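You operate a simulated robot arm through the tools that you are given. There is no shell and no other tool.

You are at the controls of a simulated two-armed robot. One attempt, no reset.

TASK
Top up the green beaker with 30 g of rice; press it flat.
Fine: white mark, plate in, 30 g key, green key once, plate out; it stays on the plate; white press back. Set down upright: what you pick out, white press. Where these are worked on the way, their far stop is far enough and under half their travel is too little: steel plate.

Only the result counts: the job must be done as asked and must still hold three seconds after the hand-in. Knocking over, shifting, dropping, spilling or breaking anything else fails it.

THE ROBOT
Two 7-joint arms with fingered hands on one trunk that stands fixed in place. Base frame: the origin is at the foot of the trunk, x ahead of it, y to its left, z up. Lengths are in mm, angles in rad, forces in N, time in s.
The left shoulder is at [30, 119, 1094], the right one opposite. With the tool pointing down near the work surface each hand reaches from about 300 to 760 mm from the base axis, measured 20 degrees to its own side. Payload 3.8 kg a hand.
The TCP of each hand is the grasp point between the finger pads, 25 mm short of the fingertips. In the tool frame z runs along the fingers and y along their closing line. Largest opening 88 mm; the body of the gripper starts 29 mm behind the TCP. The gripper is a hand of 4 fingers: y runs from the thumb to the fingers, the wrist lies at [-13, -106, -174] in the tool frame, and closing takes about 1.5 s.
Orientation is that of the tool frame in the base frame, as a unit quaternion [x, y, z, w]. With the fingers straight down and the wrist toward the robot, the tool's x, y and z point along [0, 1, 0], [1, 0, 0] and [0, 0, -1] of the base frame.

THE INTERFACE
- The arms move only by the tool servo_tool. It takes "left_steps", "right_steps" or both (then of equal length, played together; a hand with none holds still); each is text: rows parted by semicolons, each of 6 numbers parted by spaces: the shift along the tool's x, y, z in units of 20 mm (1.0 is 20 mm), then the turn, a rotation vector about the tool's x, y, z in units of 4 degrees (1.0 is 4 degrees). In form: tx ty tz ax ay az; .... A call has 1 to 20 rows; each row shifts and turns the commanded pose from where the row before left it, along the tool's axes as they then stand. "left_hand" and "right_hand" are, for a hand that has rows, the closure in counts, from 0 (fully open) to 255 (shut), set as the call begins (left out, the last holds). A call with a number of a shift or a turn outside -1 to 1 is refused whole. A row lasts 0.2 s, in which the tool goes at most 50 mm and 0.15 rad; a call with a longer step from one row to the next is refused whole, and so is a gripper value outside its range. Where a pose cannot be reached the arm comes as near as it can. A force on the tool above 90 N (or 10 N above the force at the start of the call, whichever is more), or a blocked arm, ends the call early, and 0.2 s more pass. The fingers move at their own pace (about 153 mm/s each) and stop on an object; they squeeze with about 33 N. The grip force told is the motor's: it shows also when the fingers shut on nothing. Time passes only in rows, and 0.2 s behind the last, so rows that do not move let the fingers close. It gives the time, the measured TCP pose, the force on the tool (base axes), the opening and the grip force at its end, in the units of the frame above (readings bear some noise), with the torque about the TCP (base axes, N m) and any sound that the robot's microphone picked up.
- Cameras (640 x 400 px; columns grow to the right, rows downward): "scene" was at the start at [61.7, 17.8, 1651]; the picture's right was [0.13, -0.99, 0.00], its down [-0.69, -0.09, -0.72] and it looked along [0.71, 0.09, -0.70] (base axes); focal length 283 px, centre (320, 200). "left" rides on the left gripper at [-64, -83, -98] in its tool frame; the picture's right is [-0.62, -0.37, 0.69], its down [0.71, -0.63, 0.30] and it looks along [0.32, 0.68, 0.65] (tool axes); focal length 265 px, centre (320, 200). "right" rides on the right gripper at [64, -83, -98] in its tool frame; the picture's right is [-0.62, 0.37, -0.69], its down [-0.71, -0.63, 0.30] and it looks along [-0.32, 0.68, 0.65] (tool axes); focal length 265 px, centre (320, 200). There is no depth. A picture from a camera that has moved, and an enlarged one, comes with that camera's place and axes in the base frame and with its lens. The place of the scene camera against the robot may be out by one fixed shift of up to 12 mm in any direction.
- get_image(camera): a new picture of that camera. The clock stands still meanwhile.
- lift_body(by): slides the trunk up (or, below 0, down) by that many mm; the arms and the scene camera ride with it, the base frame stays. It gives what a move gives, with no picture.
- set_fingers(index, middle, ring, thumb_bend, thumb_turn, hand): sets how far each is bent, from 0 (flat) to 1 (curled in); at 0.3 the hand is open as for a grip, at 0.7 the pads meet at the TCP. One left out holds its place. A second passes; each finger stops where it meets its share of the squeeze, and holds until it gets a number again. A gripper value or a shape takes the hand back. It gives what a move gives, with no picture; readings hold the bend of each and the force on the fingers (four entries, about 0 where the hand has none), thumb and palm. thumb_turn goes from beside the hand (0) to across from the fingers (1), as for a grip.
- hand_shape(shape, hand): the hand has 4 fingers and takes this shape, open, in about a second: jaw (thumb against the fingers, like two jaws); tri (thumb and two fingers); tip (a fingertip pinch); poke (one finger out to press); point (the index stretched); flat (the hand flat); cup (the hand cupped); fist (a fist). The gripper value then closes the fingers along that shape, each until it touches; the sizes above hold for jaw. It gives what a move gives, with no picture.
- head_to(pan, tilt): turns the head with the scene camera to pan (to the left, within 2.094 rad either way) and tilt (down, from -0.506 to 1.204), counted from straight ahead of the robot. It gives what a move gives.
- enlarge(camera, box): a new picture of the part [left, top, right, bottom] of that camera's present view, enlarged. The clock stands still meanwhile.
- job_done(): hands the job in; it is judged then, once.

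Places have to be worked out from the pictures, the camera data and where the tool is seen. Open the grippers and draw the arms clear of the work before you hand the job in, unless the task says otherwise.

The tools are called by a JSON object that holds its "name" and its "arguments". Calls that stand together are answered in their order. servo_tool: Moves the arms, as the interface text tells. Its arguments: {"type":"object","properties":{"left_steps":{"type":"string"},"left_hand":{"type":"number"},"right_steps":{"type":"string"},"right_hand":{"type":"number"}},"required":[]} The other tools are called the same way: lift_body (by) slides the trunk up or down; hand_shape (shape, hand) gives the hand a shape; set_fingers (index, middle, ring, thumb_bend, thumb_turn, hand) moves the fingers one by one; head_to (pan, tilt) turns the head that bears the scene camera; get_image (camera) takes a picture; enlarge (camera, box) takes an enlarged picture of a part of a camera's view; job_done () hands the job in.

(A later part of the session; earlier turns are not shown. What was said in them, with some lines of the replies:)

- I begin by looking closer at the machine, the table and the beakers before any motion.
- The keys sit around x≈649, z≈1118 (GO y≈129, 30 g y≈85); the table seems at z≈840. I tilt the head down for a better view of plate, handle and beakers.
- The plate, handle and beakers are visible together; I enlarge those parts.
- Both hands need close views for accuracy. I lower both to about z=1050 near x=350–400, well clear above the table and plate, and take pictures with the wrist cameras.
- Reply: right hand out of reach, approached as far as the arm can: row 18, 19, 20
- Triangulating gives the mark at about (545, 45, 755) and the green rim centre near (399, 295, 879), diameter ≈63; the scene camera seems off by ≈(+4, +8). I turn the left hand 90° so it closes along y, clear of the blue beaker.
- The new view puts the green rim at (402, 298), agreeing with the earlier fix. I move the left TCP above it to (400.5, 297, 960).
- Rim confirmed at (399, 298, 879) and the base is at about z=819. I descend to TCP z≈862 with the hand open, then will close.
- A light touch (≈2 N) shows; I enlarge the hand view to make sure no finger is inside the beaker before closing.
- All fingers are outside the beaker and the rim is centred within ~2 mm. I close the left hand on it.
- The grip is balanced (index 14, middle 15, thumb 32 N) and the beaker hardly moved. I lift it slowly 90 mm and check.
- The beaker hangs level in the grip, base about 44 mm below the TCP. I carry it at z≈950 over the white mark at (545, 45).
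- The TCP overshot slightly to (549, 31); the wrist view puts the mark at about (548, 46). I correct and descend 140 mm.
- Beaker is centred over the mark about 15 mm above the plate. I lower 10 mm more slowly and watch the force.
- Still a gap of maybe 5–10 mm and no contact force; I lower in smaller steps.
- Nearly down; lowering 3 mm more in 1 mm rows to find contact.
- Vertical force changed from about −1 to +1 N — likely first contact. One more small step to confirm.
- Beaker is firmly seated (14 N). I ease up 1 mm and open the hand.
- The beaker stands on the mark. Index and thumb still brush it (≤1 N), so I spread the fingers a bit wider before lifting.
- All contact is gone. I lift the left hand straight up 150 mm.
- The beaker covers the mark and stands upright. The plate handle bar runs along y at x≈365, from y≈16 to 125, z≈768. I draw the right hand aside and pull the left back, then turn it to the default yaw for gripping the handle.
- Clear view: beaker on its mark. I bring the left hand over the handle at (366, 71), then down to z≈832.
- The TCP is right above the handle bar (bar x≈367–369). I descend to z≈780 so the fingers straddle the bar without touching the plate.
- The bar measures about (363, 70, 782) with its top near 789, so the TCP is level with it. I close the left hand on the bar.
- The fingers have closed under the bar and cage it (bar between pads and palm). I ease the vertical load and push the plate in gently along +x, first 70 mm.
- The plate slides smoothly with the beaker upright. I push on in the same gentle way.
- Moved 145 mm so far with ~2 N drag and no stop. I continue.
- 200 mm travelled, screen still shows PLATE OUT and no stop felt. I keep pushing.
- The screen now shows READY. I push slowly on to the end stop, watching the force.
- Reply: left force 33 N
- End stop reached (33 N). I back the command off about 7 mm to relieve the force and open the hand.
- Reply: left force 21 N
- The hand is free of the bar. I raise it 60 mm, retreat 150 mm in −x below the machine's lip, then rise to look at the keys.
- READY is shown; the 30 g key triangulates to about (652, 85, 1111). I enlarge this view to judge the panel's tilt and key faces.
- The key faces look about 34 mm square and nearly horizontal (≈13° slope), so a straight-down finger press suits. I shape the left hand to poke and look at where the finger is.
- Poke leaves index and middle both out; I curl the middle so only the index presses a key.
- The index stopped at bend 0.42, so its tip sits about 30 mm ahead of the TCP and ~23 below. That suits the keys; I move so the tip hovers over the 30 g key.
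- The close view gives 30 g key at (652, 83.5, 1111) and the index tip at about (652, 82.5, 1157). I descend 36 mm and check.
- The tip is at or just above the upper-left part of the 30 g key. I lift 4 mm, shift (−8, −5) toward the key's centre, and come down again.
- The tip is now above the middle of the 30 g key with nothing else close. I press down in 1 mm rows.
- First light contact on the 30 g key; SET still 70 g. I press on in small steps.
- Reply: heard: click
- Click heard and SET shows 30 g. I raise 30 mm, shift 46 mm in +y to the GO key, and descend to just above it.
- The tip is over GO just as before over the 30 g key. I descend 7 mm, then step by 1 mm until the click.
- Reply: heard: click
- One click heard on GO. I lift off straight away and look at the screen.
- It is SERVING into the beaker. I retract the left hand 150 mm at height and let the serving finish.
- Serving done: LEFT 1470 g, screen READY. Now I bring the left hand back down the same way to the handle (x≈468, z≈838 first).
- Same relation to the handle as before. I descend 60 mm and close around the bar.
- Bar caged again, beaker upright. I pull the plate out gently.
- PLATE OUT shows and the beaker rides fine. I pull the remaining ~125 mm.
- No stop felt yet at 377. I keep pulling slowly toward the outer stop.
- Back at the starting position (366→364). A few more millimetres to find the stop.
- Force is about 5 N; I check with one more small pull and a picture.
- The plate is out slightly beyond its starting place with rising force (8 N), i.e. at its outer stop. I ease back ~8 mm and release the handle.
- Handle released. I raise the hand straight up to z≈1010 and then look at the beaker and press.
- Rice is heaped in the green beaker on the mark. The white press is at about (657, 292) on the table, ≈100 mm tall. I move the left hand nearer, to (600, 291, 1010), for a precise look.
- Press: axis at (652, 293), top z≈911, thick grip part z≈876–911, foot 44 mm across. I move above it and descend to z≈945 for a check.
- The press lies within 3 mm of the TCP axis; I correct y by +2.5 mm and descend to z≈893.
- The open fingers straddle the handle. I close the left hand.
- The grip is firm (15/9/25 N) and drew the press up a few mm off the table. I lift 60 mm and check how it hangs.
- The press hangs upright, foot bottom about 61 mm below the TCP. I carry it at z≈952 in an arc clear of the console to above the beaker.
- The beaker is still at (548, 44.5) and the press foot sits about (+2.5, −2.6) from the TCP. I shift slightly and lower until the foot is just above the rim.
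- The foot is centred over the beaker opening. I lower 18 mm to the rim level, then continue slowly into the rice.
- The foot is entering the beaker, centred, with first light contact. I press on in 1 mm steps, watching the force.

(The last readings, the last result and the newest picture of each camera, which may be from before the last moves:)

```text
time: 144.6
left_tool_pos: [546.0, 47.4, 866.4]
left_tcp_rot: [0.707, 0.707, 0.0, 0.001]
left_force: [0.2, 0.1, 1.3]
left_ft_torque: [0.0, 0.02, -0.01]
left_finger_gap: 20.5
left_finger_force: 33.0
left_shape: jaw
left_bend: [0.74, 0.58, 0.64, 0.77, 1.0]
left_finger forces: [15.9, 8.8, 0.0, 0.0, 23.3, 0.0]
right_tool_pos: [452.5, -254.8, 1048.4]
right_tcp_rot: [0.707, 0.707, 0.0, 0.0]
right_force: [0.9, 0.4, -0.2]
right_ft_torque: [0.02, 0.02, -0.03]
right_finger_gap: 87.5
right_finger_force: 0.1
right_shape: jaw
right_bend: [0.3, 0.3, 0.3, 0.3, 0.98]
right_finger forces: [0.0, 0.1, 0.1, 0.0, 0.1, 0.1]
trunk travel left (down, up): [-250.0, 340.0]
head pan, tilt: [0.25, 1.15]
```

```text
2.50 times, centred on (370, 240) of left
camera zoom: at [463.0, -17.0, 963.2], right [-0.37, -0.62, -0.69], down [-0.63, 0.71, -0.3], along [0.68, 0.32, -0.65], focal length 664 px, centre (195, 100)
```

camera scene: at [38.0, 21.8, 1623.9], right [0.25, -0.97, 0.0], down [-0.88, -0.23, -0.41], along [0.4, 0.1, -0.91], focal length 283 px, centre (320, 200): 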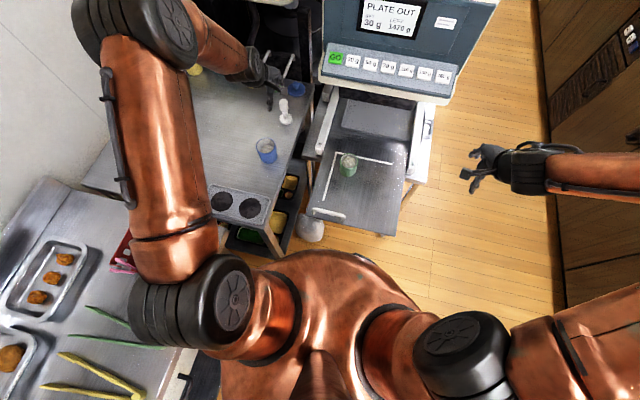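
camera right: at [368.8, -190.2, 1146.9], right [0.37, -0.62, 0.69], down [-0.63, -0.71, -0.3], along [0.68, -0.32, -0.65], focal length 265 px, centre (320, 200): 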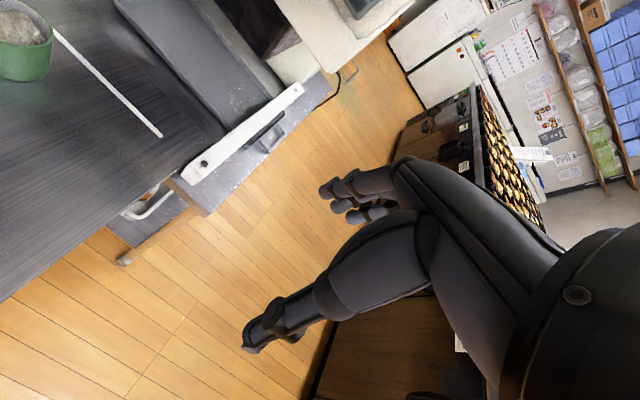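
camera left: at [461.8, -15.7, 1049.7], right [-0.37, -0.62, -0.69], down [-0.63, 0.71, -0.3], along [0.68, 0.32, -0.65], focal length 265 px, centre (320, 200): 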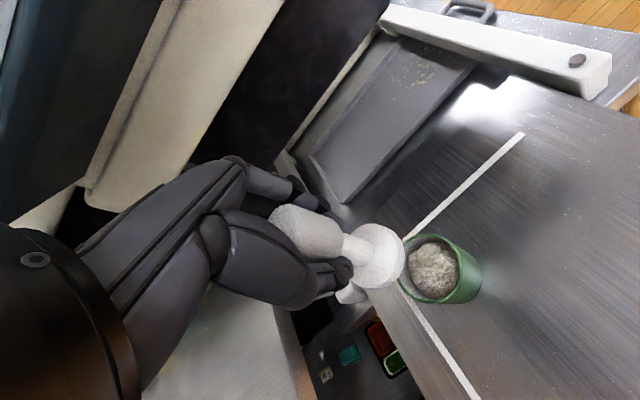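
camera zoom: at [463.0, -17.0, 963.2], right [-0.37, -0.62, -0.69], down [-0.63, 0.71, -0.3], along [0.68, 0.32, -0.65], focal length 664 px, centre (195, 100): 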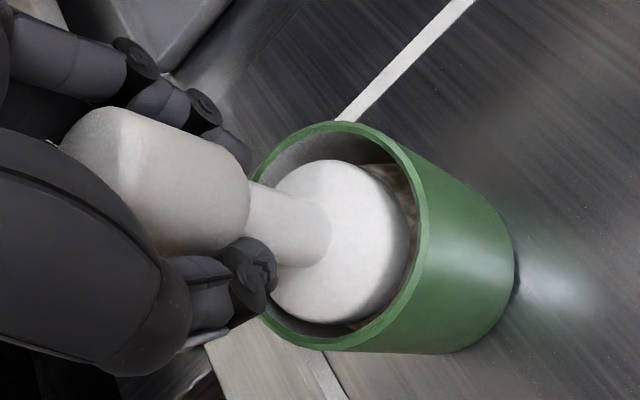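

Only ~2–3 N resistance so far with the foot inside the rim. I continue downward.

{"name": "servo_tool", "arguments": {"left_steps": "0 0 .07 0 0 0;0 0 .07 0 0 0;0 0 .07 0 0 0;0 0 0 0 0 0"}}

{"name": "servo_tool", "arguments": {"left_steps": "0 0 .07 0 0 0;0 0 .07 0 0 0;0 0 .07 0 0 0;0 0 0 0 0 0"}}

{"name": "enlarge", "arguments": {"camera": "left", "box": [260, 160, 480, 320]}}

```text
time: 145.6
left_tool_pos: [545.7, 47.4, 861.6]
left_tcp_rot: [0.707, 0.707, 0.0, 0.0]
left_force: [0.3, -1.3, 1.6]
left_ft_torque: [0.0, -0.03, 0.01]
left_finger_gap: 20.6
left_finger_force: 33.3
left_shape: jaw
left_bend: [0.74, 0.58, 0.64, 0.77, 1.0]
left_finger forces: [15.8, 8.9, 0.0, 0.0, 23.3, 0.0]
right_tool_pos: [452.3, -253.7, 1049.1]
right_tcp_rot: [0.707, 0.707, 0.0, 0.0]
right_force: [0.3, 0.2, 0.0]
right_ft_torque: [-0.01, -0.01, -0.02]
right_finger_gap: 87.8
right_finger_force: 0.1
right_shape: jaw
right_bend: [0.3, 0.3, 0.3, 0.3, 0.98]
right_finger forces: [0.0, 0.0, 0.0, 0.0, 0.1, 0.1]
trunk travel left (down, up): [-250.0, 340.0]
head pan, tilt: [0.25, 1.15]
```

```text
time: 146.6
left_tool_pos: [545.6, 46.5, 858.0]
left_tcp_rot: [0.707, 0.707, 0.0, -0.001]
left_force: [-0.1, -0.2, 3.5]
left_ft_torque: [0.01, -0.03, 0.0]
left_finger_gap: 20.6
left_finger_force: 33.0
left_shape: jaw
left_bend: [0.74, 0.58, 0.64, 0.77, 1.0]
left_finger forces: [15.6, 8.8, 0.1, 0.0, 22.9, 0.0]
right_tool_pos: [452.3, -254.9, 1049.1]
right_tcp_rot: [0.707, 0.707, 0.0, -0.001]
right_force: [-0.2, -0.2, 0.1]
right_ft_torque: [0.02, -0.01, 0.02]
right_finger_gap: 87.4
right_finger_force: 0.0
right_shape: jaw
right_bend: [0.3, 0.3, 0.3, 0.3, 0.98]
right_finger forces: [0.0, 0.0, 0.0, 0.1, 0.0, 0.1]
trunk travel left (down, up): [-250.0, 340.0]
head pan, tilt: [0.25, 1.15]
```

```text
2.50 times, centred on (370, 240) of left
camera zoom: at [463.3, -17.5, 955.4], right [-0.37, -0.62, -0.69], down [-0.63, 0.71, -0.3], along [0.68, 0.32, -0.65], focal length 664 px, centre (195, 100)
```

zoom: 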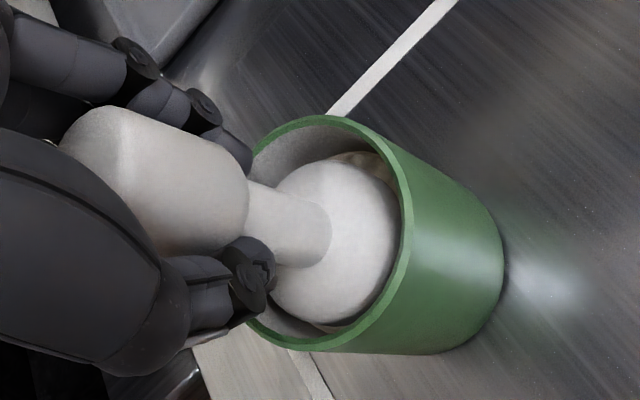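

Resistance is rising (≈5 N net). I continue in 1 mm steps to press the rice flat.

{"name": "servo_tool", "arguments": {"left_steps": "0 0 .05 0 0 0;0 0 .05 0 0 0;0 0 .05 0 0 0;0 0 0 0 0 0"}}

{"name": "servo_tool", "arguments": {"left_steps": "0 0 .05 0 0 0;0 0 .05 0 0 0;0 0 .05 0 0 0;0 0 0 0 0 0"}}

{"name": "enlarge", "arguments": {"camera": "left", "box": [260, 160, 480, 320]}}

```text
time: 147.6
left_tool_pos: [545.2, 47.8, 855.7]
left_tcp_rot: [0.707, 0.707, 0.001, 0.0]
left_force: [0.5, -0.6, 6.6]
left_ft_torque: [0.0, 0.01, 0.0]
left_finger_gap: 21.4
left_finger_force: 33.0
left_shape: jaw
left_bend: [0.74, 0.58, 0.64, 0.78, 1.0]
left_finger forces: [15.5, 8.6, 0.0, 0.1, 21.4, 0.0]
right_tool_pos: [452.5, -255.0, 1049.2]
right_tcp_rot: [0.706, 0.708, -0.001, 0.0]
right_force: [0.1, -0.4, 0.7]
right_ft_torque: [0.0, -0.01, 0.01]
right_finger_gap: 87.5
right_finger_force: 0.1
right_shape: jaw
right_bend: [0.3, 0.3, 0.3, 0.3, 0.98]
right_finger forces: [0.0, 0.1, 0.1, 0.0, 0.1, 0.0]
trunk travel left (down, up): [-250.0, 340.0]
head pan, tilt: [0.25, 1.15]
```

```text
time: 148.6
left_tool_pos: [544.8, 46.4, 852.1]
left_tcp_rot: [0.707, 0.707, 0.0, 0.0]
left_force: [0.5, 0.7, 5.3]
left_ft_torque: [-0.02, -0.04, 0.02]
left_finger_gap: 20.3
left_finger_force: 32.7
left_shape: jaw
left_bend: [0.74, 0.59, 0.64, 0.8, 1.0]
left_finger forces: [16.5, 9.1, 0.0, 0.0, 25.0, 0.1]
right_tool_pos: [452.4, -255.0, 1049.0]
right_tcp_rot: [0.707, 0.707, 0.0, 0.0]
right_force: [-0.1, 0.0, 0.4]
right_ft_torque: [0.01, -0.02, 0.0]
right_finger_gap: 87.8
right_finger_force: 0.0
right_shape: jaw
right_bend: [0.3, 0.3, 0.3, 0.3, 0.98]
right_finger forces: [0.0, 0.0, 0.0, 0.0, 0.0, 0.1]
trunk travel left (down, up): [-250.0, 340.0]
head pan, tilt: [0.25, 1.15]
```

```text
2.50 times, centred on (370, 240) of left
camera zoom: at [462.6, -17.3, 949.3], right [-0.37, -0.62, -0.69], down [-0.63, 0.71, -0.3], along [0.68, 0.32, -0.65], focal length 664 px, centre (195, 100)
```

zoom: 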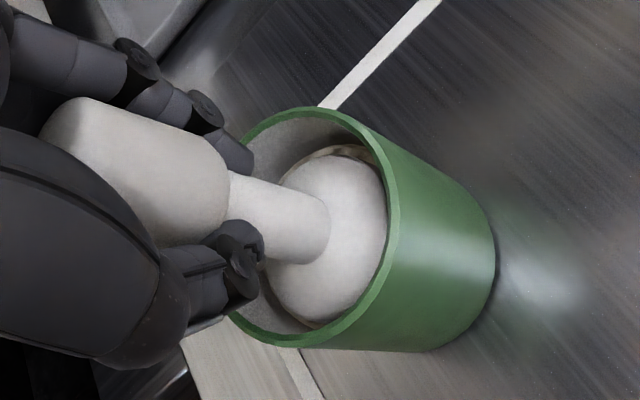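

The handle is slipping up slightly toward the palm while the rice compacts. I continue a few mm more until the palm backs it.

{"name": "servo_tool", "arguments": {"left_steps": "0 0 .05 0 0 0;0 0 .05 0 0 0;0 0 .05 0 0 0;0 0 0 0 0 0"}}

{"name": "enlarge", "arguments": {"camera": "left", "box": [260, 160, 480, 320]}}

{"name": "enlarge", "arguments": {"camera": "scene", "box": [310, 120, 390, 200]}}

```text
time: 149.6
left_tool_pos: [545.6, 46.2, 849.8]
left_tcp_rot: [0.707, 0.707, 0.001, 0.001]
left_force: [1.0, -0.4, 7.9]
left_ft_torque: [-0.02, -0.05, 0.0]
left_finger_gap: 20.8
left_finger_force: 32.9
left_shape: jaw
left_bend: [0.74, 0.59, 0.64, 0.8, 1.0]
left_finger forces: [16.2, 8.7, 0.0, 0.0, 25.2, 0.1]
right_tool_pos: [453.0, -254.4, 1048.6]
right_tcp_rot: [0.707, 0.708, 0.0, 0.0]
right_force: [-0.4, -0.2, -0.2]
right_ft_torque: [0.01, 0.0, 0.02]
right_finger_gap: 87.6
right_finger_force: 0.1
right_shape: jaw
right_bend: [0.3, 0.3, 0.3, 0.3, 0.98]
right_finger forces: [0.0, 0.0, 0.0, 0.0, 0.0, 0.0]
trunk travel left (down, up): [-250.0, 340.0]
head pan, tilt: [0.25, 1.15]
```

```text
2.50 times, centred on (370, 240) of left
camera zoom: at [462.8, -17.4, 946.8], right [-0.37, -0.62, -0.69], down [-0.63, 0.71, -0.31], along [0.68, 0.32, -0.65], focal length 664 px, centre (195, 100)
```

zoom: 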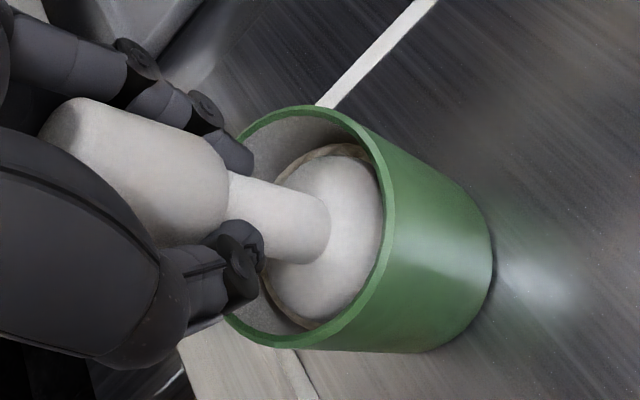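

```text
5.00 times, centred on (350, 160) of scene
camera zoom: at [37.4, 21.9, 1624.0], right [0.25, -0.97, 0.0], down [-0.88, -0.23, -0.41], along [0.4, 0.1, -0.91], focal length 1416 px, centre (170, 400)
```

zoom: 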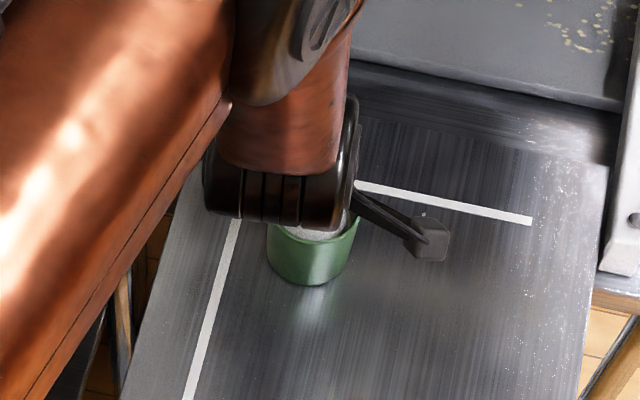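

Force builds to ~9 N net and rice shows as an even ring around the foot. I press 2–3 mm more.

{"name": "servo_tool", "arguments": {"left_steps": "0 0 .05 0 0 0;0 0 .05 0 0 0;0 0 0 0 0 0"}}

{"name": "servo_tool", "arguments": {"left_steps": "0 0 .05 0 0 0;0 0 .05 0 0 0;0 0 0 0 0 0"}}

{"name": "enlarge", "arguments": {"camera": "left", "box": [260, 160, 480, 320]}}

```text
time: 150.3
left_tool_pos: [546.5, 47.2, 849.4]
left_tcp_rot: [0.708, 0.707, 0.001, 0.0]
left_force: [-0.2, 0.0, 11.5]
left_ft_torque: [0.03, -0.06, -0.01]
left_finger_gap: 20.5
left_finger_force: 32.9
left_shape: jaw
left_bend: [0.74, 0.59, 0.64, 0.8, 1.0]
left_finger forces: [16.4, 8.7, 0.0, 0.1, 25.3, 0.0]
right_tool_pos: [450.9, -255.1, 1048.2]
right_tcp_rot: [0.708, 0.706, 0.001, 0.001]
right_force: [0.3, 0.4, 0.3]
right_ft_torque: [0.01, 0.03, -0.01]
right_finger_gap: 87.4
right_finger_force: 0.1
right_shape: jaw
right_bend: [0.3, 0.3, 0.3, 0.3, 0.98]
right_finger forces: [0.1, 0.0, 0.1, 0.0, 0.1, 0.1]
trunk travel left (down, up): [-250.0, 340.0]
head pan, tilt: [0.25, 1.15]
```

```text
time: 151.2
left_tool_pos: [545.9, 46.5, 845.1]
left_tcp_rot: [0.707, 0.707, 0.0, 0.0]
left_force: [1.1, 0.6, 14.1]
left_ft_torque: [0.02, -0.12, -0.01]
left_finger_gap: 20.4
left_finger_force: 33.0
left_shape: jaw
left_bend: [0.74, 0.59, 0.64, 0.81, 1.0]
left_finger forces: [16.9, 9.1, 0.0, 0.1, 25.6, 0.1]
right_tool_pos: [452.0, -255.8, 1048.8]
right_tcp_rot: [0.707, 0.707, 0.001, 0.001]
right_force: [0.9, 0.2, -0.3]
right_ft_torque: [-0.02, 0.01, -0.01]
right_finger_gap: 87.6
right_finger_force: 0.1
right_shape: jaw
right_bend: [0.3, 0.3, 0.3, 0.3, 0.98]
right_finger forces: [0.0, 0.0, 0.0, 0.0, 0.0, 0.0]
trunk travel left (down, up): [-250.0, 340.0]
head pan, tilt: [0.25, 1.15]
```

```text
2.50 times, centred on (370, 240) of left
camera zoom: at [462.6, -17.2, 943.0], right [-0.37, -0.62, -0.69], down [-0.63, 0.71, -0.31], along [0.68, 0.32, -0.65], focal length 664 px, centre (195, 100)
```

zoom: 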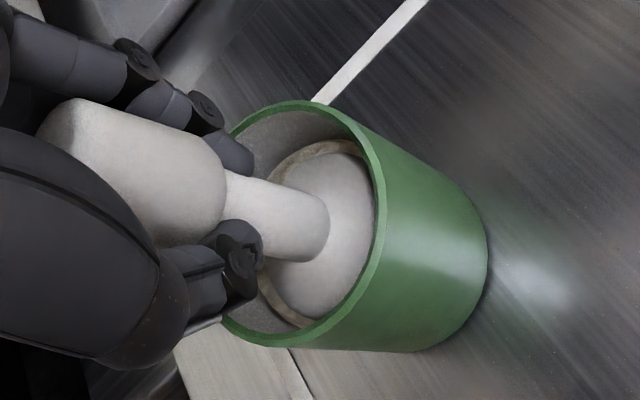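

About 15 N now. One more 2 mm push and a short hold, then I lift and look at the rice.

{"name": "servo_tool", "arguments": {"left_steps": "0 0 .05 0 0 0;0 0 .05 0 0 0;0 0 0 0 0 0;0 0 0 0 0 0;0 0 0 0 0 0;0 0 0 0 0 0"}}

{"name": "servo_tool", "arguments": {"left_steps": "0 0 -.1 0 0 0;0 0 -.1 0 0 0;0 0 -.2 0 0 0;0 0 -.3 0 0 0;0 0 -.4 0 0 0;0 0 -.5 0 0 0;0 0 -.6 0 0 0;0 0 -.7 0 0 0;0 0 -.7 0 0 0;0 0 -.7 0 0 0;0 0 -.7 0 0 0;0 0 -.5 0 0 0;0 0 -.2 0 0 0;0 0 0 0 0 0"}}

{"name": "get_image", "arguments": {"camera": "left"}}

{"name": "enlarge", "arguments": {"camera": "left", "box": [360, 200, 520, 320]}}

{"name": "enlarge", "arguments": {"camera": "scene", "box": [310, 120, 390, 200]}}

```text
time: 152.6
left_tool_pos: [545.9, 47.1, 843.9]
left_tcp_rot: [0.707, 0.707, 0.001, 0.0]
left_force: [0.5, 0.5, 16.8]
left_ft_torque: [0.02, -0.12, 0.03]
left_finger_gap: 20.5
left_finger_force: 32.9
left_shape: jaw
left_bend: [0.75, 0.59, 0.64, 0.81, 1.0]
left_finger forces: [17.4, 9.6, 0.0, 0.0, 26.4, 0.1]
right_tool_pos: [451.0, -255.2, 1048.3]
right_tcp_rot: [0.707, 0.707, 0.0, 0.0]
right_force: [0.9, 0.9, 0.2]
right_ft_torque: [-0.01, 0.02, -0.01]
right_finger_gap: 87.6
right_finger_force: 0.0
right_shape: jaw
right_bend: [0.3, 0.3, 0.3, 0.3, 0.98]
right_finger forces: [0.0, 0.1, 0.0, 0.1, 0.0, 0.1]
trunk travel left (down, up): [-250.0, 340.0]
head pan, tilt: [0.25, 1.15]
```

```text
time: 155.6
left_tool_pos: [544.8, 46.4, 957.0]
left_tcp_rot: [0.707, 0.707, 0.0, 0.0]
left_force: [0.5, -0.4, -1.2]
left_ft_torque: [0.04, 0.01, 0.04]
left_finger_gap: 20.7
left_finger_force: 32.8
left_shape: jaw
left_bend: [0.74, 0.59, 0.64, 0.81, 1.0]
left_finger forces: [18.9, 9.3, 0.1, 0.0, 26.4, 0.1]
right_tool_pos: [451.8, -254.4, 1048.7]
right_tcp_rot: [0.707, 0.707, 0.0, 0.0]
right_force: [-0.1, -0.1, 0.0]
right_ft_torque: [-0.01, 0.0, -0.01]
right_finger_gap: 87.5
right_finger_force: 0.0
right_shape: jaw
right_bend: [0.3, 0.3, 0.3, 0.3, 0.98]
right_finger forces: [0.1, 0.0, 0.0, 0.0, 0.1, 0.1]
trunk travel left (down, up): [-250.0, 340.0]
head pan, tilt: [0.25, 1.15]
```

```text
taken
camera left: at [462.7, -16.7, 1054.4], right [-0.37, -0.62, -0.69], down [-0.63, 0.71, -0.3], along [0.68, 0.32, -0.65], focal length 265 px, centre (320, 200)
```

left: 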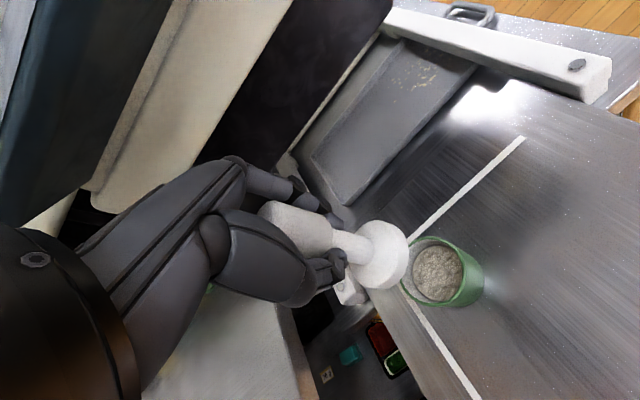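

```text
3.33 times, centred on (440, 260) of left
camera zoom: at [462.7, -16.7, 1054.4], right [-0.37, -0.62, -0.69], down [-0.63, 0.71, -0.3], along [0.68, 0.32, -0.65], focal length 885 px, centre (-80, 0)
```

zoom: 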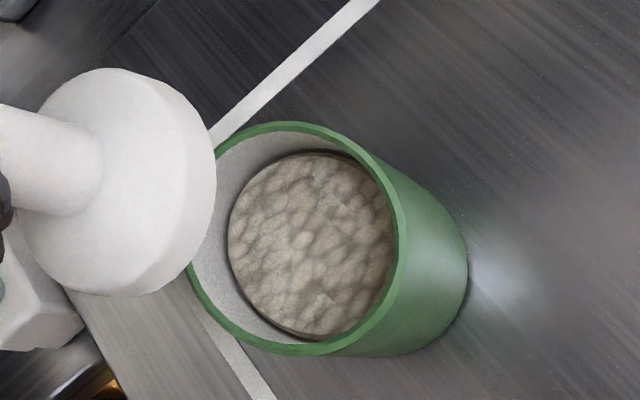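

```text
5.00 times, centred on (350, 160) of scene
camera zoom: at [38.5, 22.0, 1623.9], right [0.25, -0.97, 0.0], down [-0.88, -0.23, -0.41], along [0.4, 0.1, -0.91], focal length 1416 px, centre (170, 400)
```

zoom: 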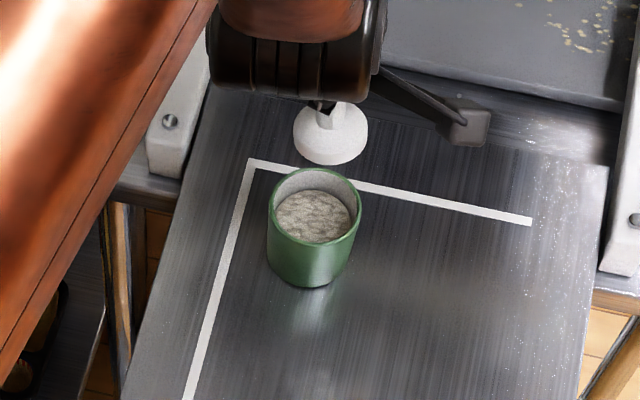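

The rice is flat and the beaker is upright on the mark. Now I carry the press back by the reverse arc to above its old spot.

{"name": "servo_tool", "arguments": {"left_steps": ".3 0 0 0 0 0;.66 0 0 0 0 0;.66 0 0 0 0 0;.66 0 0 0 0 0;.66 0 0 0 0 0;.66 0 0 0 0 0;.66 0 0 0 0 0;.66 0 0 0 0 0;.66 .25 0 0 0 0;.66 .31 0 0 0 0;.66 .31 0 0 0 0;.66 .31 0 0 0 0;.66 .31 0 0 0 0;.66 .31 0 0 0 0;.66 .31 0 0 0 0;.66 .31 0 0 0 0;.66 .4 0 0 0 0;.6 .5 0 0 0 0;.5 .6 0 0 0 0;.4 .5 0 0 0 0"}}

{"name": "servo_tool", "arguments": {"left_steps": ".2 .4 0 0 0 0;0 .4 0 0 0 0;0 .2 0 0 0 0;0 0 0 0 0 0"}}

{"name": "get_image", "arguments": {"camera": "left"}}

{"name": "enlarge", "arguments": {"camera": "scene", "box": [240, 60, 320, 140]}}

```text
time: 159.8
left_tool_pos: [635.3, 294.8, 955.1]
left_tcp_rot: [0.707, 0.707, -0.001, -0.001]
left_force: [0.8, -0.9, -2.4]
left_ft_torque: [0.0, 0.02, 0.02]
left_finger_gap: 20.2
left_finger_force: 33.0
left_shape: jaw
left_bend: [0.74, 0.59, 0.64, 0.81, 1.0]
left_finger forces: [19.2, 9.7, 0.1, 0.0, 26.2, 0.0]
right_tool_pos: [452.6, -254.6, 1048.8]
right_tcp_rot: [0.707, 0.707, -0.001, 0.0]
right_force: [0.4, 0.7, 0.4]
right_ft_torque: [0.0, -0.01, -0.03]
right_finger_gap: 87.9
right_finger_force: 0.1
right_shape: jaw
right_bend: [0.3, 0.3, 0.3, 0.3, 0.98]
right_finger forces: [0.1, 0.1, 0.1, 0.0, 0.1, 0.0]
trunk travel left (down, up): [-250.0, 340.0]
head pan, tilt: [0.25, 1.15]
```

```text
time: 160.8
left_tool_pos: [654.8, 298.7, 957.3]
left_tcp_rot: [0.707, 0.707, 0.0, 0.0]
left_force: [0.3, -1.2, -1.8]
left_ft_torque: [-0.02, -0.03, 0.03]
left_finger_gap: 20.3
left_finger_force: 32.9
left_shape: jaw
left_bend: [0.74, 0.59, 0.64, 0.81, 1.0]
left_finger forces: [19.1, 9.6, 0.0, 0.1, 26.2, 0.1]
right_tool_pos: [452.8, -255.3, 1049.6]
right_tcp_rot: [0.707, 0.707, -0.001, 0.0]
right_force: [-0.5, 0.5, -0.2]
right_ft_torque: [0.01, -0.02, 0.0]
right_finger_gap: 87.5
right_finger_force: 0.1
right_shape: jaw
right_bend: [0.3, 0.3, 0.3, 0.3, 0.98]
right_finger forces: [0.1, 0.1, 0.0, 0.0, 0.1, 0.0]
trunk travel left (down, up): [-250.0, 340.0]
head pan, tilt: [0.25, 1.15]
```

```text
taken
camera left: at [572.1, 234.8, 1054.0], right [-0.37, -0.62, -0.69], down [-0.63, 0.71, -0.3], along [0.68, 0.32, -0.65], focal length 265 px, centre (320, 200)
```

left: 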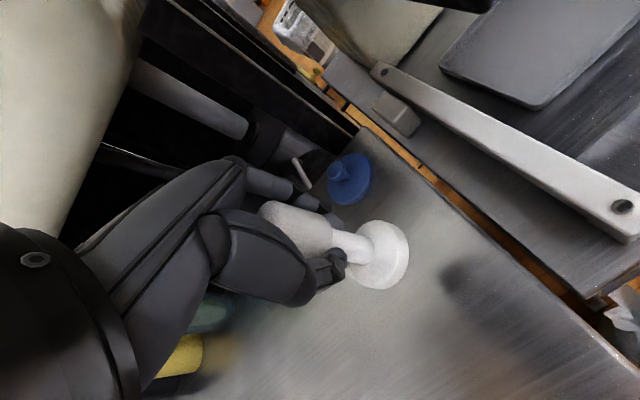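

```text
5.00 times, centred on (280, 100) of scene
camera zoom: at [38.6, 22.2, 1623.9], right [0.25, -0.97, 0.0], down [-0.88, -0.23, -0.41], along [0.4, 0.1, -0.91], focal length 1416 px, centre (520, 700)
```

zoom: 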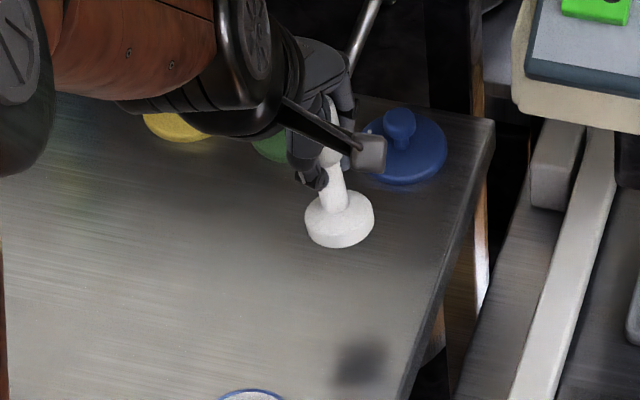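

Triangulated, the foot is at (654.7, 294), essentially over its original spot. I lower 70 mm with a ~1 mm correction, then slow down.

{"name": "servo_tool", "arguments": {"left_steps": ".07 -.05 .3 0 0 0;0 0 .6 0 0 0;0 0 .6 0 0 0;0 0 .6 0 0 0;0 0 .6 0 0 0;0 0 .4 0 0 0;0 0 .3 0 0 0;0 0 .1 0 0 0;0 0 0 0 0 0"}}

{"name": "get_image", "arguments": {"camera": "left"}}

{"name": "enlarge", "arguments": {"camera": "scene", "box": [240, 60, 320, 140]}}

```text
time: 162.8
left_tool_pos: [654.0, 299.0, 886.0]
left_tcp_rot: [0.707, 0.707, 0.0, 0.0]
left_force: [-0.4, -0.3, 0.4]
left_ft_torque: [0.03, 0.02, 0.02]
left_finger_gap: 20.3
left_finger_force: 32.9
left_shape: jaw
left_bend: [0.74, 0.59, 0.64, 0.81, 1.0]
left_finger forces: [19.2, 9.4, 0.0, 0.1, 26.2, 0.0]
right_tool_pos: [452.6, -255.3, 1047.8]
right_tcp_rot: [0.708, 0.706, 0.0, 0.001]
right_force: [-0.5, 0.0, -0.1]
right_ft_torque: [0.0, 0.03, 0.0]
right_finger_gap: 87.8
right_finger_force: 0.1
right_shape: jaw
right_bend: [0.3, 0.3, 0.3, 0.3, 0.98]
right_finger forces: [0.0, 0.0, 0.0, 0.0, 0.0, 0.1]
trunk travel left (down, up): [-250.0, 340.0]
head pan, tilt: [0.25, 1.15]
```

```text
taken
camera left: at [571.2, 235.8, 983.7], right [-0.37, -0.62, -0.69], down [-0.63, 0.71, -0.3], along [0.68, 0.32, -0.65], focal length 265 px, centre (320, 200)
```

left: 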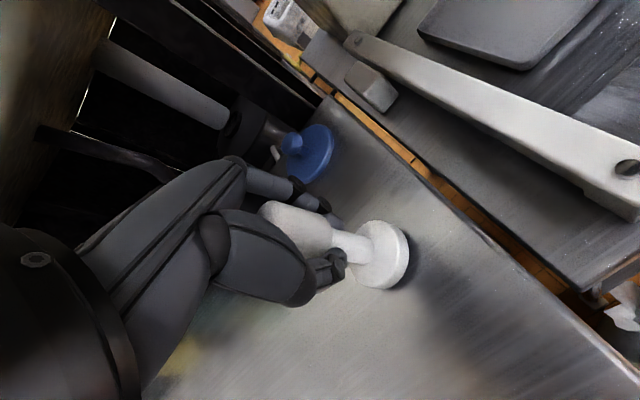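

```text
5.00 times, centred on (280, 100) of scene
camera zoom: at [38.5, 22.1, 1623.9], right [0.25, -0.97, 0.0], down [-0.88, -0.23, -0.41], along [0.4, 0.1, -0.91], focal length 1416 px, centre (520, 700)
```

zoom: 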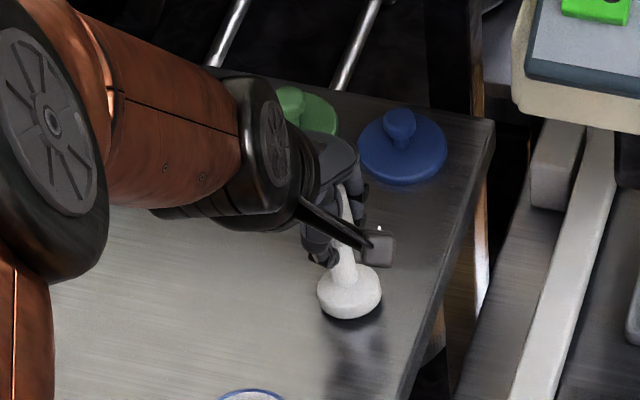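

The foot sits about 7 mm above the table directly over its old place. I lower it slowly to contact.

{"name": "servo_tool", "arguments": {"left_steps": "0 0 .07 0 0 0;0 0 .07 0 0 0;0 0 .06 0 0 0;0 0 0 0 0 0"}}

{"name": "servo_tool", "arguments": {"left_steps": "0 0 .05 0 0 0;0 0 .05 0 0 0;0 0 0 0 0 0"}}

{"name": "servo_tool", "arguments": {"left_steps": "0 0 .05 0 0 0;0 0 0 0 0 0;0 0 0 0 0 0"}}

{"name": "enlarge", "arguments": {"camera": "left", "box": [240, 180, 440, 320]}}

```text
time: 163.8
left_tool_pos: [652.9, 298.5, 886.2]
left_tcp_rot: [0.707, 0.707, 0.001, 0.001]
left_force: [-1.7, -1.6, 12.8]
left_ft_torque: [0.0, -0.04, -0.03]
left_finger_gap: 20.0
left_finger_force: 33.1
left_shape: jaw
left_bend: [0.75, 0.59, 0.64, 0.81, 1.0]
left_finger forces: [19.0, 8.8, 0.1, 0.0, 28.0, 0.0]
right_tool_pos: [451.8, -255.3, 1048.4]
right_tcp_rot: [0.707, 0.707, 0.0, 0.001]
right_force: [0.5, 0.0, 0.0]
right_ft_torque: [0.05, 0.03, 0.0]
right_finger_gap: 87.6
right_finger_force: 0.0
right_shape: jaw
right_bend: [0.3, 0.3, 0.3, 0.3, 0.98]
right_finger forces: [0.0, 0.0, 0.0, 0.0, 0.1, 0.0]
trunk travel left (down, up): [-250.0, 340.0]
head pan, tilt: [0.25, 1.15]
```

```text
time: 164.6
left_tool_pos: [653.3, 297.9, 884.3]
left_tcp_rot: [0.707, 0.707, 0.002, 0.001]
left_force: [-4.6, -6.5, 23.2]
left_ft_torque: [-0.05, -0.12, -0.05]
left_finger_gap: 20.4
left_finger_force: 33.7
left_shape: jaw
left_bend: [0.75, 0.59, 0.64, 0.81, 1.0]
left_finger forces: [20.1, 8.5, 0.1, 0.1, 29.8, 0.0]
right_tool_pos: [449.2, -255.2, 1049.3]
right_tcp_rot: [0.707, 0.707, 0.001, 0.0]
right_force: [-0.1, -1.1, 0.2]
right_ft_torque: [-0.01, 0.0, 0.0]
right_finger_gap: 87.6
right_finger_force: 0.0
right_shape: jaw
right_bend: [0.3, 0.3, 0.3, 0.3, 0.98]
right_finger forces: [0.0, 0.1, 0.0, 0.1, 0.1, 0.1]
trunk travel left (down, up): [-250.0, 340.0]
head pan, tilt: [0.25, 1.15]
```

```text
time: 165.3
left_tool_pos: [652.5, 299.9, 881.8]
left_tcp_rot: [0.707, 0.707, 0.001, 0.0]
left_force: [-3.0, -2.6, 21.2]
left_ft_torque: [0.05, -0.29, -0.06]
left_finger_gap: 20.2
left_finger_force: 32.3
left_shape: jaw
left_bend: [0.75, 0.59, 0.64, 0.81, 1.0]
left_finger forces: [21.4, 12.6, 0.1, 0.0, 29.0, 0.1]
right_tool_pos: [449.4, -256.0, 1049.3]
right_tcp_rot: [0.707, 0.707, 0.001, 0.001]
right_force: [0.3, 0.0, 0.3]
right_ft_torque: [-0.01, 0.0, 0.01]
right_finger_gap: 87.5
right_finger_force: 0.0
right_shape: jaw
right_bend: [0.3, 0.3, 0.3, 0.3, 0.98]
right_finger forces: [0.0, 0.0, 0.0, 0.1, 0.1, 0.0]
trunk travel left (down, up): [-250.0, 340.0]
head pan, tilt: [0.25, 1.15]
```

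```text
2.86 times, centred on (340, 250) of left
camera zoom: at [569.3, 235.4, 978.2], right [-0.37, -0.62, -0.7], down [-0.63, 0.71, -0.3], along [0.69, 0.33, -0.65], focal length 758 px, centre (263, 57)
```

zoom: 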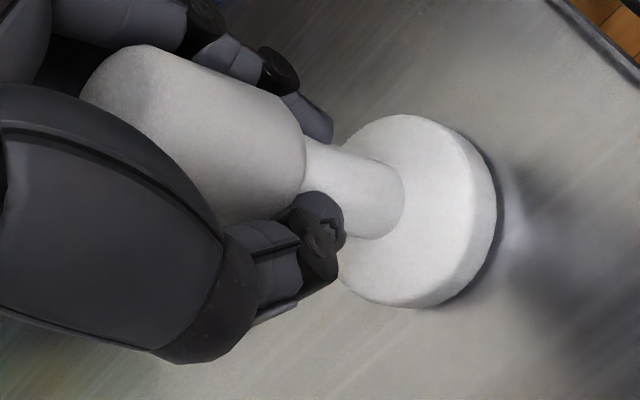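

The foot is down on the table (21 N). I ease up 2 mm, then open the fingers in stages so the press settles flat.

{"name": "servo_tool", "arguments": {"left_steps": "0 0 -.1 0 0 0;0 0 0 0 0 0;0 0 0 0 0 0"}}

{"name": "servo_tool", "arguments": {"left_steps": "0 0 0 0 0 0;0 0 0 0 0 0;0 0 0 0 0 0", "left_hand": 170}}

{"name": "enlarge", "arguments": {"camera": "left", "box": [240, 180, 440, 320]}}

```text
time: 166.2
left_tool_pos: [653.1, 300.8, 881.5]
left_tcp_rot: [0.708, 0.707, 0.0, -0.001]
left_force: [0.4, -0.1, 8.3]
left_ft_torque: [0.1, -0.27, -0.01]
left_finger_gap: 20.0
left_finger_force: 32.7
left_shape: jaw
left_bend: [0.75, 0.59, 0.64, 0.81, 1.0]
left_finger forces: [21.4, 12.2, 0.1, 0.0, 26.9, 0.0]
right_tool_pos: [451.9, -255.3, 1048.8]
right_tcp_rot: [0.707, 0.707, 0.0, 0.001]
right_force: [-0.4, 0.7, -0.4]
right_ft_torque: [-0.01, -0.01, 0.0]
right_finger_gap: 87.3
right_finger_force: 0.1
right_shape: jaw
right_bend: [0.3, 0.3, 0.3, 0.3, 0.98]
right_finger forces: [0.0, 0.0, 0.0, 0.0, 0.0, 0.0]
trunk travel left (down, up): [-250.0, 340.0]
head pan, tilt: [0.25, 1.15]
```

```text
time: 166.9
left_tool_pos: [653.4, 299.8, 882.5]
left_tcp_rot: [0.707, 0.707, -0.001, -0.001]
left_force: [0.0, 0.0, -0.1]
left_ft_torque: [0.0, 0.0, 0.0]
left_finger_gap: 29.1
left_finger_force: 0.0
left_shape: jaw
left_bend: [0.74, 0.52, 0.49, 0.74, 1.0]
left_finger forces: [0.0, 0.1, 0.1, 0.1, 0.0, 0.1]
right_tool_pos: [453.0, -254.6, 1047.8]
right_tcp_rot: [0.707, 0.707, 0.001, 0.001]
right_force: [1.0, 0.1, 0.0]
right_ft_torque: [-0.04, 0.01, 0.02]
right_finger_gap: 87.4
right_finger_force: 0.1
right_shape: jaw
right_bend: [0.3, 0.3, 0.3, 0.3, 0.98]
right_finger forces: [0.0, 0.1, 0.0, 0.1, 0.0, 0.1]
trunk travel left (down, up): [-250.0, 340.0]
head pan, tilt: [0.25, 1.15]
```

```text
2.86 times, centred on (340, 250) of left
camera zoom: at [570.4, 235.7, 978.6], right [-0.37, -0.62, -0.69], down [-0.63, 0.71, -0.3], along [0.68, 0.32, -0.65], focal length 758 px, centre (263, 57)
```

zoom: 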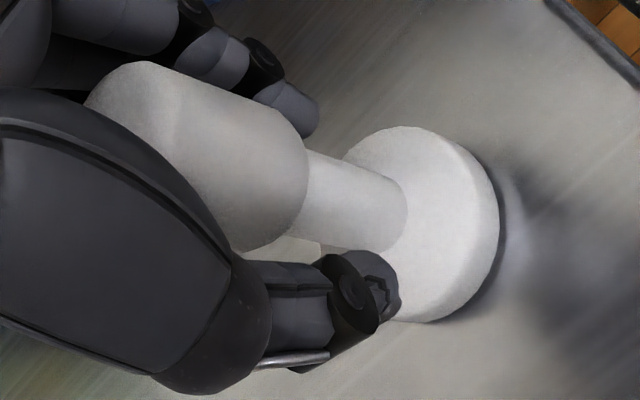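

Free of contact and the press stands. I open fully and check.

{"name": "servo_tool", "arguments": {"left_steps": "0 0 0 0 0 0;0 0 0 0 0 0;0 0 0 0 0 0;0 0 0 0 0 0;0 0 0 0 0 0", "left_hand": 0}}

{"name": "enlarge", "arguments": {"camera": "left", "box": [240, 180, 440, 320]}}

{"name": "enlarge", "arguments": {"camera": "scene", "box": [240, 60, 320, 140]}}

```text
time: 168.2
left_tool_pos: [652.7, 299.1, 881.7]
left_tcp_rot: [0.707, 0.708, 0.0, 0.0]
left_force: [0.0, -0.8, -0.2]
left_ft_torque: [0.01, 0.01, 0.03]
left_finger_gap: 87.9
left_finger_force: 0.1
left_shape: jaw
left_bend: [0.3, 0.3, 0.3, 0.3, 0.98]
left_finger forces: [0.1, 0.1, 0.1, 0.0, 0.0, 0.0]
right_tool_pos: [452.0, -254.1, 1048.2]
right_tcp_rot: [0.707, 0.707, 0.0, 0.0]
right_force: [0.7, 0.2, 0.2]
right_ft_torque: [0.01, 0.01, -0.02]
right_finger_gap: 87.5
right_finger_force: 0.1
right_shape: jaw
right_bend: [0.3, 0.3, 0.3, 0.3, 0.98]
right_finger forces: [0.0, 0.0, 0.2, 0.0, 0.2, 0.1]
trunk travel left (down, up): [-250.0, 340.0]
head pan, tilt: [0.25, 1.15]
```

```text
2.86 times, centred on (340, 250) of left
camera zoom: at [570.8, 235.8, 979.0], right [-0.37, -0.62, -0.69], down [-0.63, 0.71, -0.3], along [0.68, 0.32, -0.65], focal length 758 px, centre (263, 57)
```

zoom: 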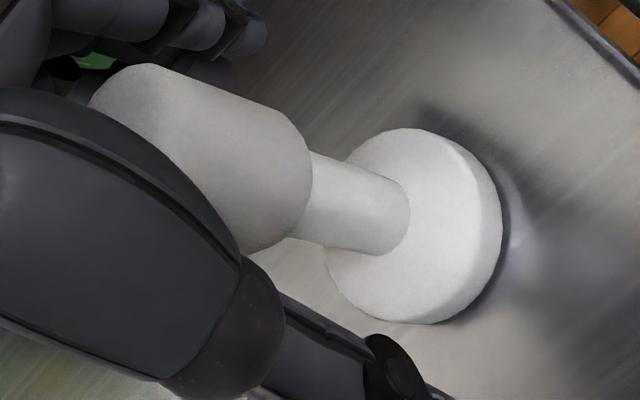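

```text
5.00 times, centred on (280, 100) of scene
camera zoom: at [38.4, 22.1, 1623.9], right [0.25, -0.97, 0.0], down [-0.88, -0.23, -0.41], along [0.4, 0.1, -0.91], focal length 1416 px, centre (520, 700)
```

zoom: 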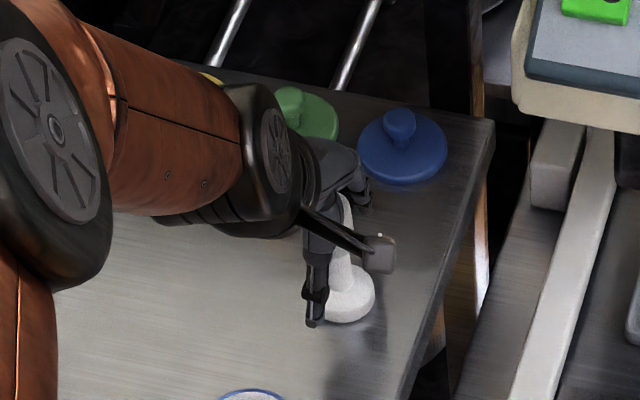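

The press stands free and upright. I raise the hand straight up 120 mm and compare the press's place with the original.

{"name": "servo_tool", "arguments": {"left_steps": "0 0 -.2 0 0 0;0 0 -.4 0 0 0;0 0 -.6 0 0 0;0 0 -.8 0 0 0;0 0 -.8 0 0 0;0 0 -.8 0 0 0;0 0 -.8 0 0 0;0 0 -.8 0 0 0;0 0 -.8 0 0 0;0 0 0 0 0 0"}}

{"name": "servo_tool", "arguments": {"left_steps": "0 -.5 0 0 0 0;0 -.9 -.1 0 0 0;0 -.9 -.1 0 0 0;0 -.9 -.1 0 0 0;0 -.9 -.1 0 0 0;0 -.9 -.1 0 0 0;0 -.9 -.1 0 0 0;0 -.9 -.1 0 0 0;0 -.5 0 0 0 0;0 0 0 0 0 0"}}

{"name": "enlarge", "arguments": {"camera": "scene", "box": [190, 90, 320, 230]}}

{"name": "get_image", "arguments": {"camera": "left"}}

{"name": "get_image", "arguments": {"camera": "scene"}}

```text
time: 170.3
left_tool_pos: [652.8, 302.7, 1001.4]
left_tcp_rot: [0.707, 0.707, -0.001, -0.001]
left_force: [0.1, -0.6, -0.5]
left_ft_torque: [0.02, 0.08, -0.01]
left_finger_gap: 88.2
left_finger_force: 0.0
left_shape: jaw
left_bend: [0.3, 0.3, 0.3, 0.3, 0.98]
left_finger forces: [0.1, 0.1, 0.0, 0.1, 0.1, 0.0]
right_tool_pos: [453.4, -255.0, 1047.8]
right_tcp_rot: [0.708, 0.706, 0.0, 0.0]
right_force: [-0.2, 1.1, 0.6]
right_ft_torque: [0.0, -0.01, 0.05]
right_finger_gap: 87.7
right_finger_force: 0.0
right_shape: jaw
right_bend: [0.3, 0.3, 0.3, 0.3, 0.98]
right_finger forces: [0.1, 0.1, 0.1, 0.0, 0.1, 0.1]
trunk travel left (down, up): [-250.0, 340.0]
head pan, tilt: [0.25, 1.15]
```

```text
time: 172.6
left_tool_pos: [508.3, 299.3, 1017.4]
left_tcp_rot: [0.707, 0.707, 0.0, 0.001]
left_force: [0.6, 0.7, -0.3]
left_ft_torque: [0.01, 0.01, -0.02]
left_finger_gap: 87.8
left_finger_force: 0.0
left_shape: jaw
left_bend: [0.3, 0.3, 0.3, 0.3, 0.98]
left_finger forces: [0.0, 0.1, 0.1, 0.0, 0.0, 0.0]
right_tool_pos: [453.1, -255.3, 1049.1]
right_tcp_rot: [0.707, 0.707, 0.0, 0.0]
right_force: [0.5, -0.1, -0.3]
right_ft_torque: [-0.01, 0.03, 0.01]
right_finger_gap: 87.8
right_finger_force: 0.0
right_shape: jaw
right_bend: [0.3, 0.3, 0.3, 0.3, 0.98]
right_finger forces: [0.0, 0.1, 0.0, 0.0, 0.1, 0.0]
trunk travel left (down, up): [-250.0, 340.0]
head pan, tilt: [0.25, 1.15]
```

```text
2.86 times, centred on (255, 160) of scene
camera zoom: at [38.4, 22.1, 1623.9], right [0.25, -0.97, 0.0], down [-0.88, -0.23, -0.41], along [0.4, 0.1, -0.91], focal length 809 px, centre (506, 314)
```

zoom: 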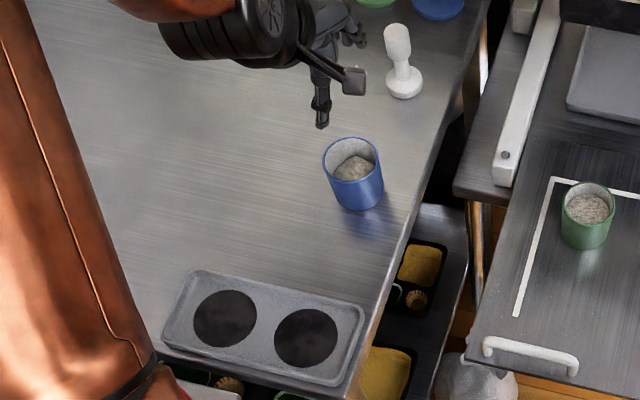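

```text
taken
camera left: at [425.1, 235.7, 1114.5], right [-0.37, -0.62, -0.69], down [-0.63, 0.71, -0.3], along [0.68, 0.32, -0.65], focal length 265 px, centre (320, 200)
```

left: 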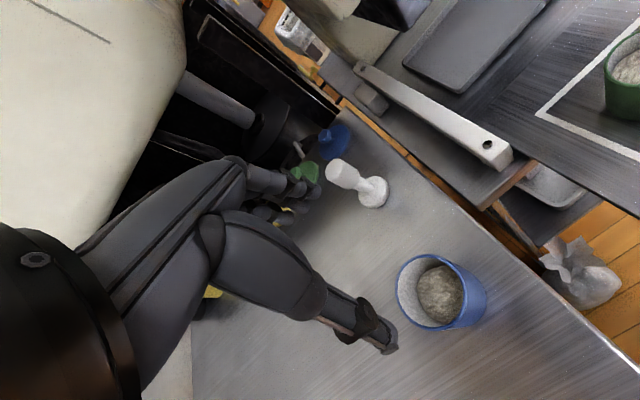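

```text
taken
camera scene: at [38.4, 22.1, 1623.9], right [0.25, -0.97, 0.0], down [-0.88, -0.23, -0.41], along [0.4, 0.1, -0.91], focal length 283 px, centre (320, 200)
```

scene: 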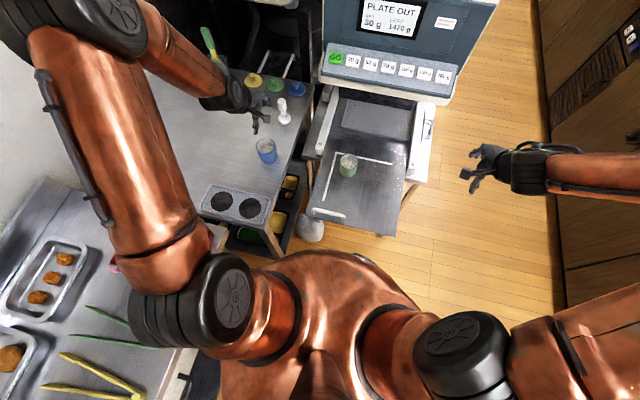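

The press stands within ~7 mm of its first spot, the blue beaker is unmoved, the green beaker stands on the mark with flat rice, and the plate is fully out. I raise the left arm clear of the work.

{"name": "servo_tool", "arguments": {"left_steps": "0 0 -.8 0 0 0;0 0 -1 0 0 0;0 0 -1 0 0 0;0 0 -1 0 0 0;0 0 -1 0 0 0;0 -.2 -1 0 0 0;0 -.2 -1 0 0 0;0 -.2 -1 0 0 0;0 -.2 -1 0 0 0;0 -.2 -1 0 0 0;0 0 -.5 0 0 0;0 0 0 0 0 0;0 0 0 0 0 0;0 0 0 0 0 0"}}

{"name": "get_image", "arguments": {"camera": "scene"}}

{"name": "enlarge", "arguments": {"camera": "scene", "box": [260, 70, 440, 240]}}

{"name": "get_image", "arguments": {"camera": "left"}}

```text
time: 175.6
left_tool_pos: [487.8, 301.1, 1221.9]
left_tcp_rot: [0.708, 0.706, -0.001, -0.001]
left_force: [0.8, 0.3, -0.2]
left_ft_torque: [0.02, -0.03, 0.01]
left_finger_gap: 87.9
left_finger_force: 0.1
left_shape: jaw
left_bend: [0.3, 0.3, 0.3, 0.3, 0.98]
left_finger forces: [0.0, 0.0, 0.0, 0.1, 0.0, 0.0]
right_tool_pos: [452.7, -255.8, 1047.8]
right_tcp_rot: [0.707, 0.707, 0.0, 0.0]
right_force: [0.5, -0.7, -0.5]
right_ft_torque: [0.0, 0.02, 0.02]
right_finger_gap: 87.2
right_finger_force: 0.1
right_shape: jaw
right_bend: [0.3, 0.3, 0.3, 0.3, 0.98]
right_finger forces: [0.0, 0.1, 0.1, 0.0, 0.0, 0.0]
trunk travel left (down, up): [-250.0, 340.0]
head pan, tilt: [0.25, 1.15]
```

```text
taken
camera scene: at [38.3, 22.1, 1623.9], right [0.25, -0.97, 0.0], down [-0.88, -0.23, -0.41], along [0.4, 0.1, -0.91], focal length 283 px, centre (320, 200)
```

scene: 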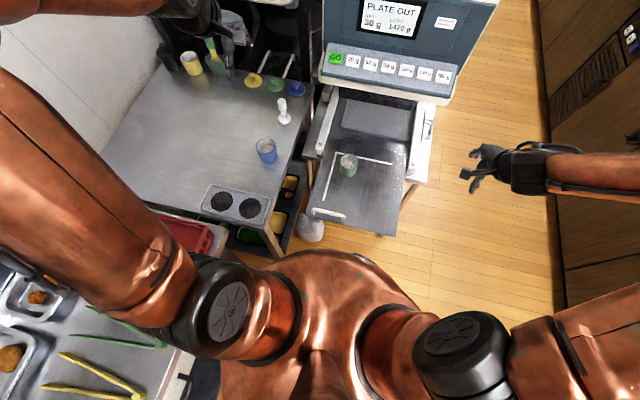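

```text
2.35 times, centred on (350, 155) of scene
camera zoom: at [38.3, 22.1, 1623.9], right [0.25, -0.97, 0.0], down [-0.88, -0.23, -0.41], along [0.4, 0.1, -0.91], focal length 666 px, centre (249, 306)
```

zoom: 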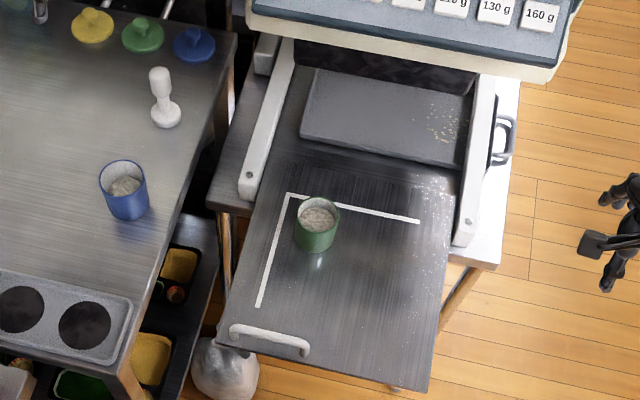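

```text
taken
camera left: at [404.5, 236.5, 1318.8], right [-0.37, -0.62, -0.69], down [-0.63, 0.71, -0.3], along [0.68, 0.32, -0.65], focal length 265 px, centre (320, 200)
```

left: 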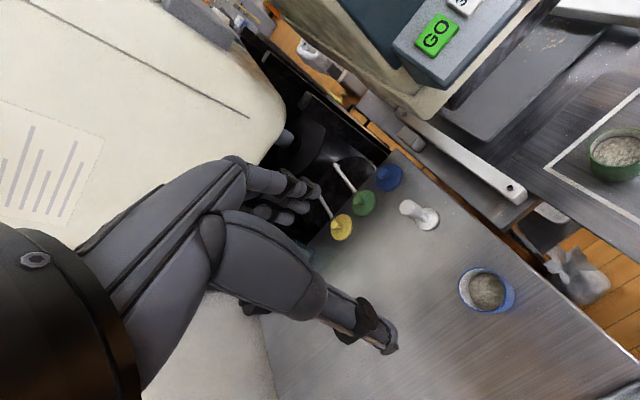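

Every step is done: the green beaker stands on the mark with 30 g added (LEFT went from 1500 to 1470 g) and the rice pressed flat. The plate is out, the white press stands back in its place, and both hands are open and clear. I hand the job in.

{"name": "job_done", "arguments": {}}

```text
The job is handed in.
```

The job is handed in, and from the last pictures and readings every step was carried out; I don't have the verdict.

- **Rice:** the machine served 30 g into the green beaker from a single GO press. The remaining weight on its screen went from 1500 g to 1470 g.
- **Pressing:** I pressed the rice flat with the white press, up to about 17 N. The last close view shows a level surface.
- **Beaker:** it stands upright on the white mark, on the plate.
- **Plate:** it went in to its far stop and came back out. It now matches its starting position, and the screen shows PLATE OUT.
- **White press:** it stands upright about 7 mm from where it started. I left it there rather than risk tipping it with another grip.

I saw no sign that anything else was moved or spilled. The blue beaker is where it was, and both hands are open and clear of the work.
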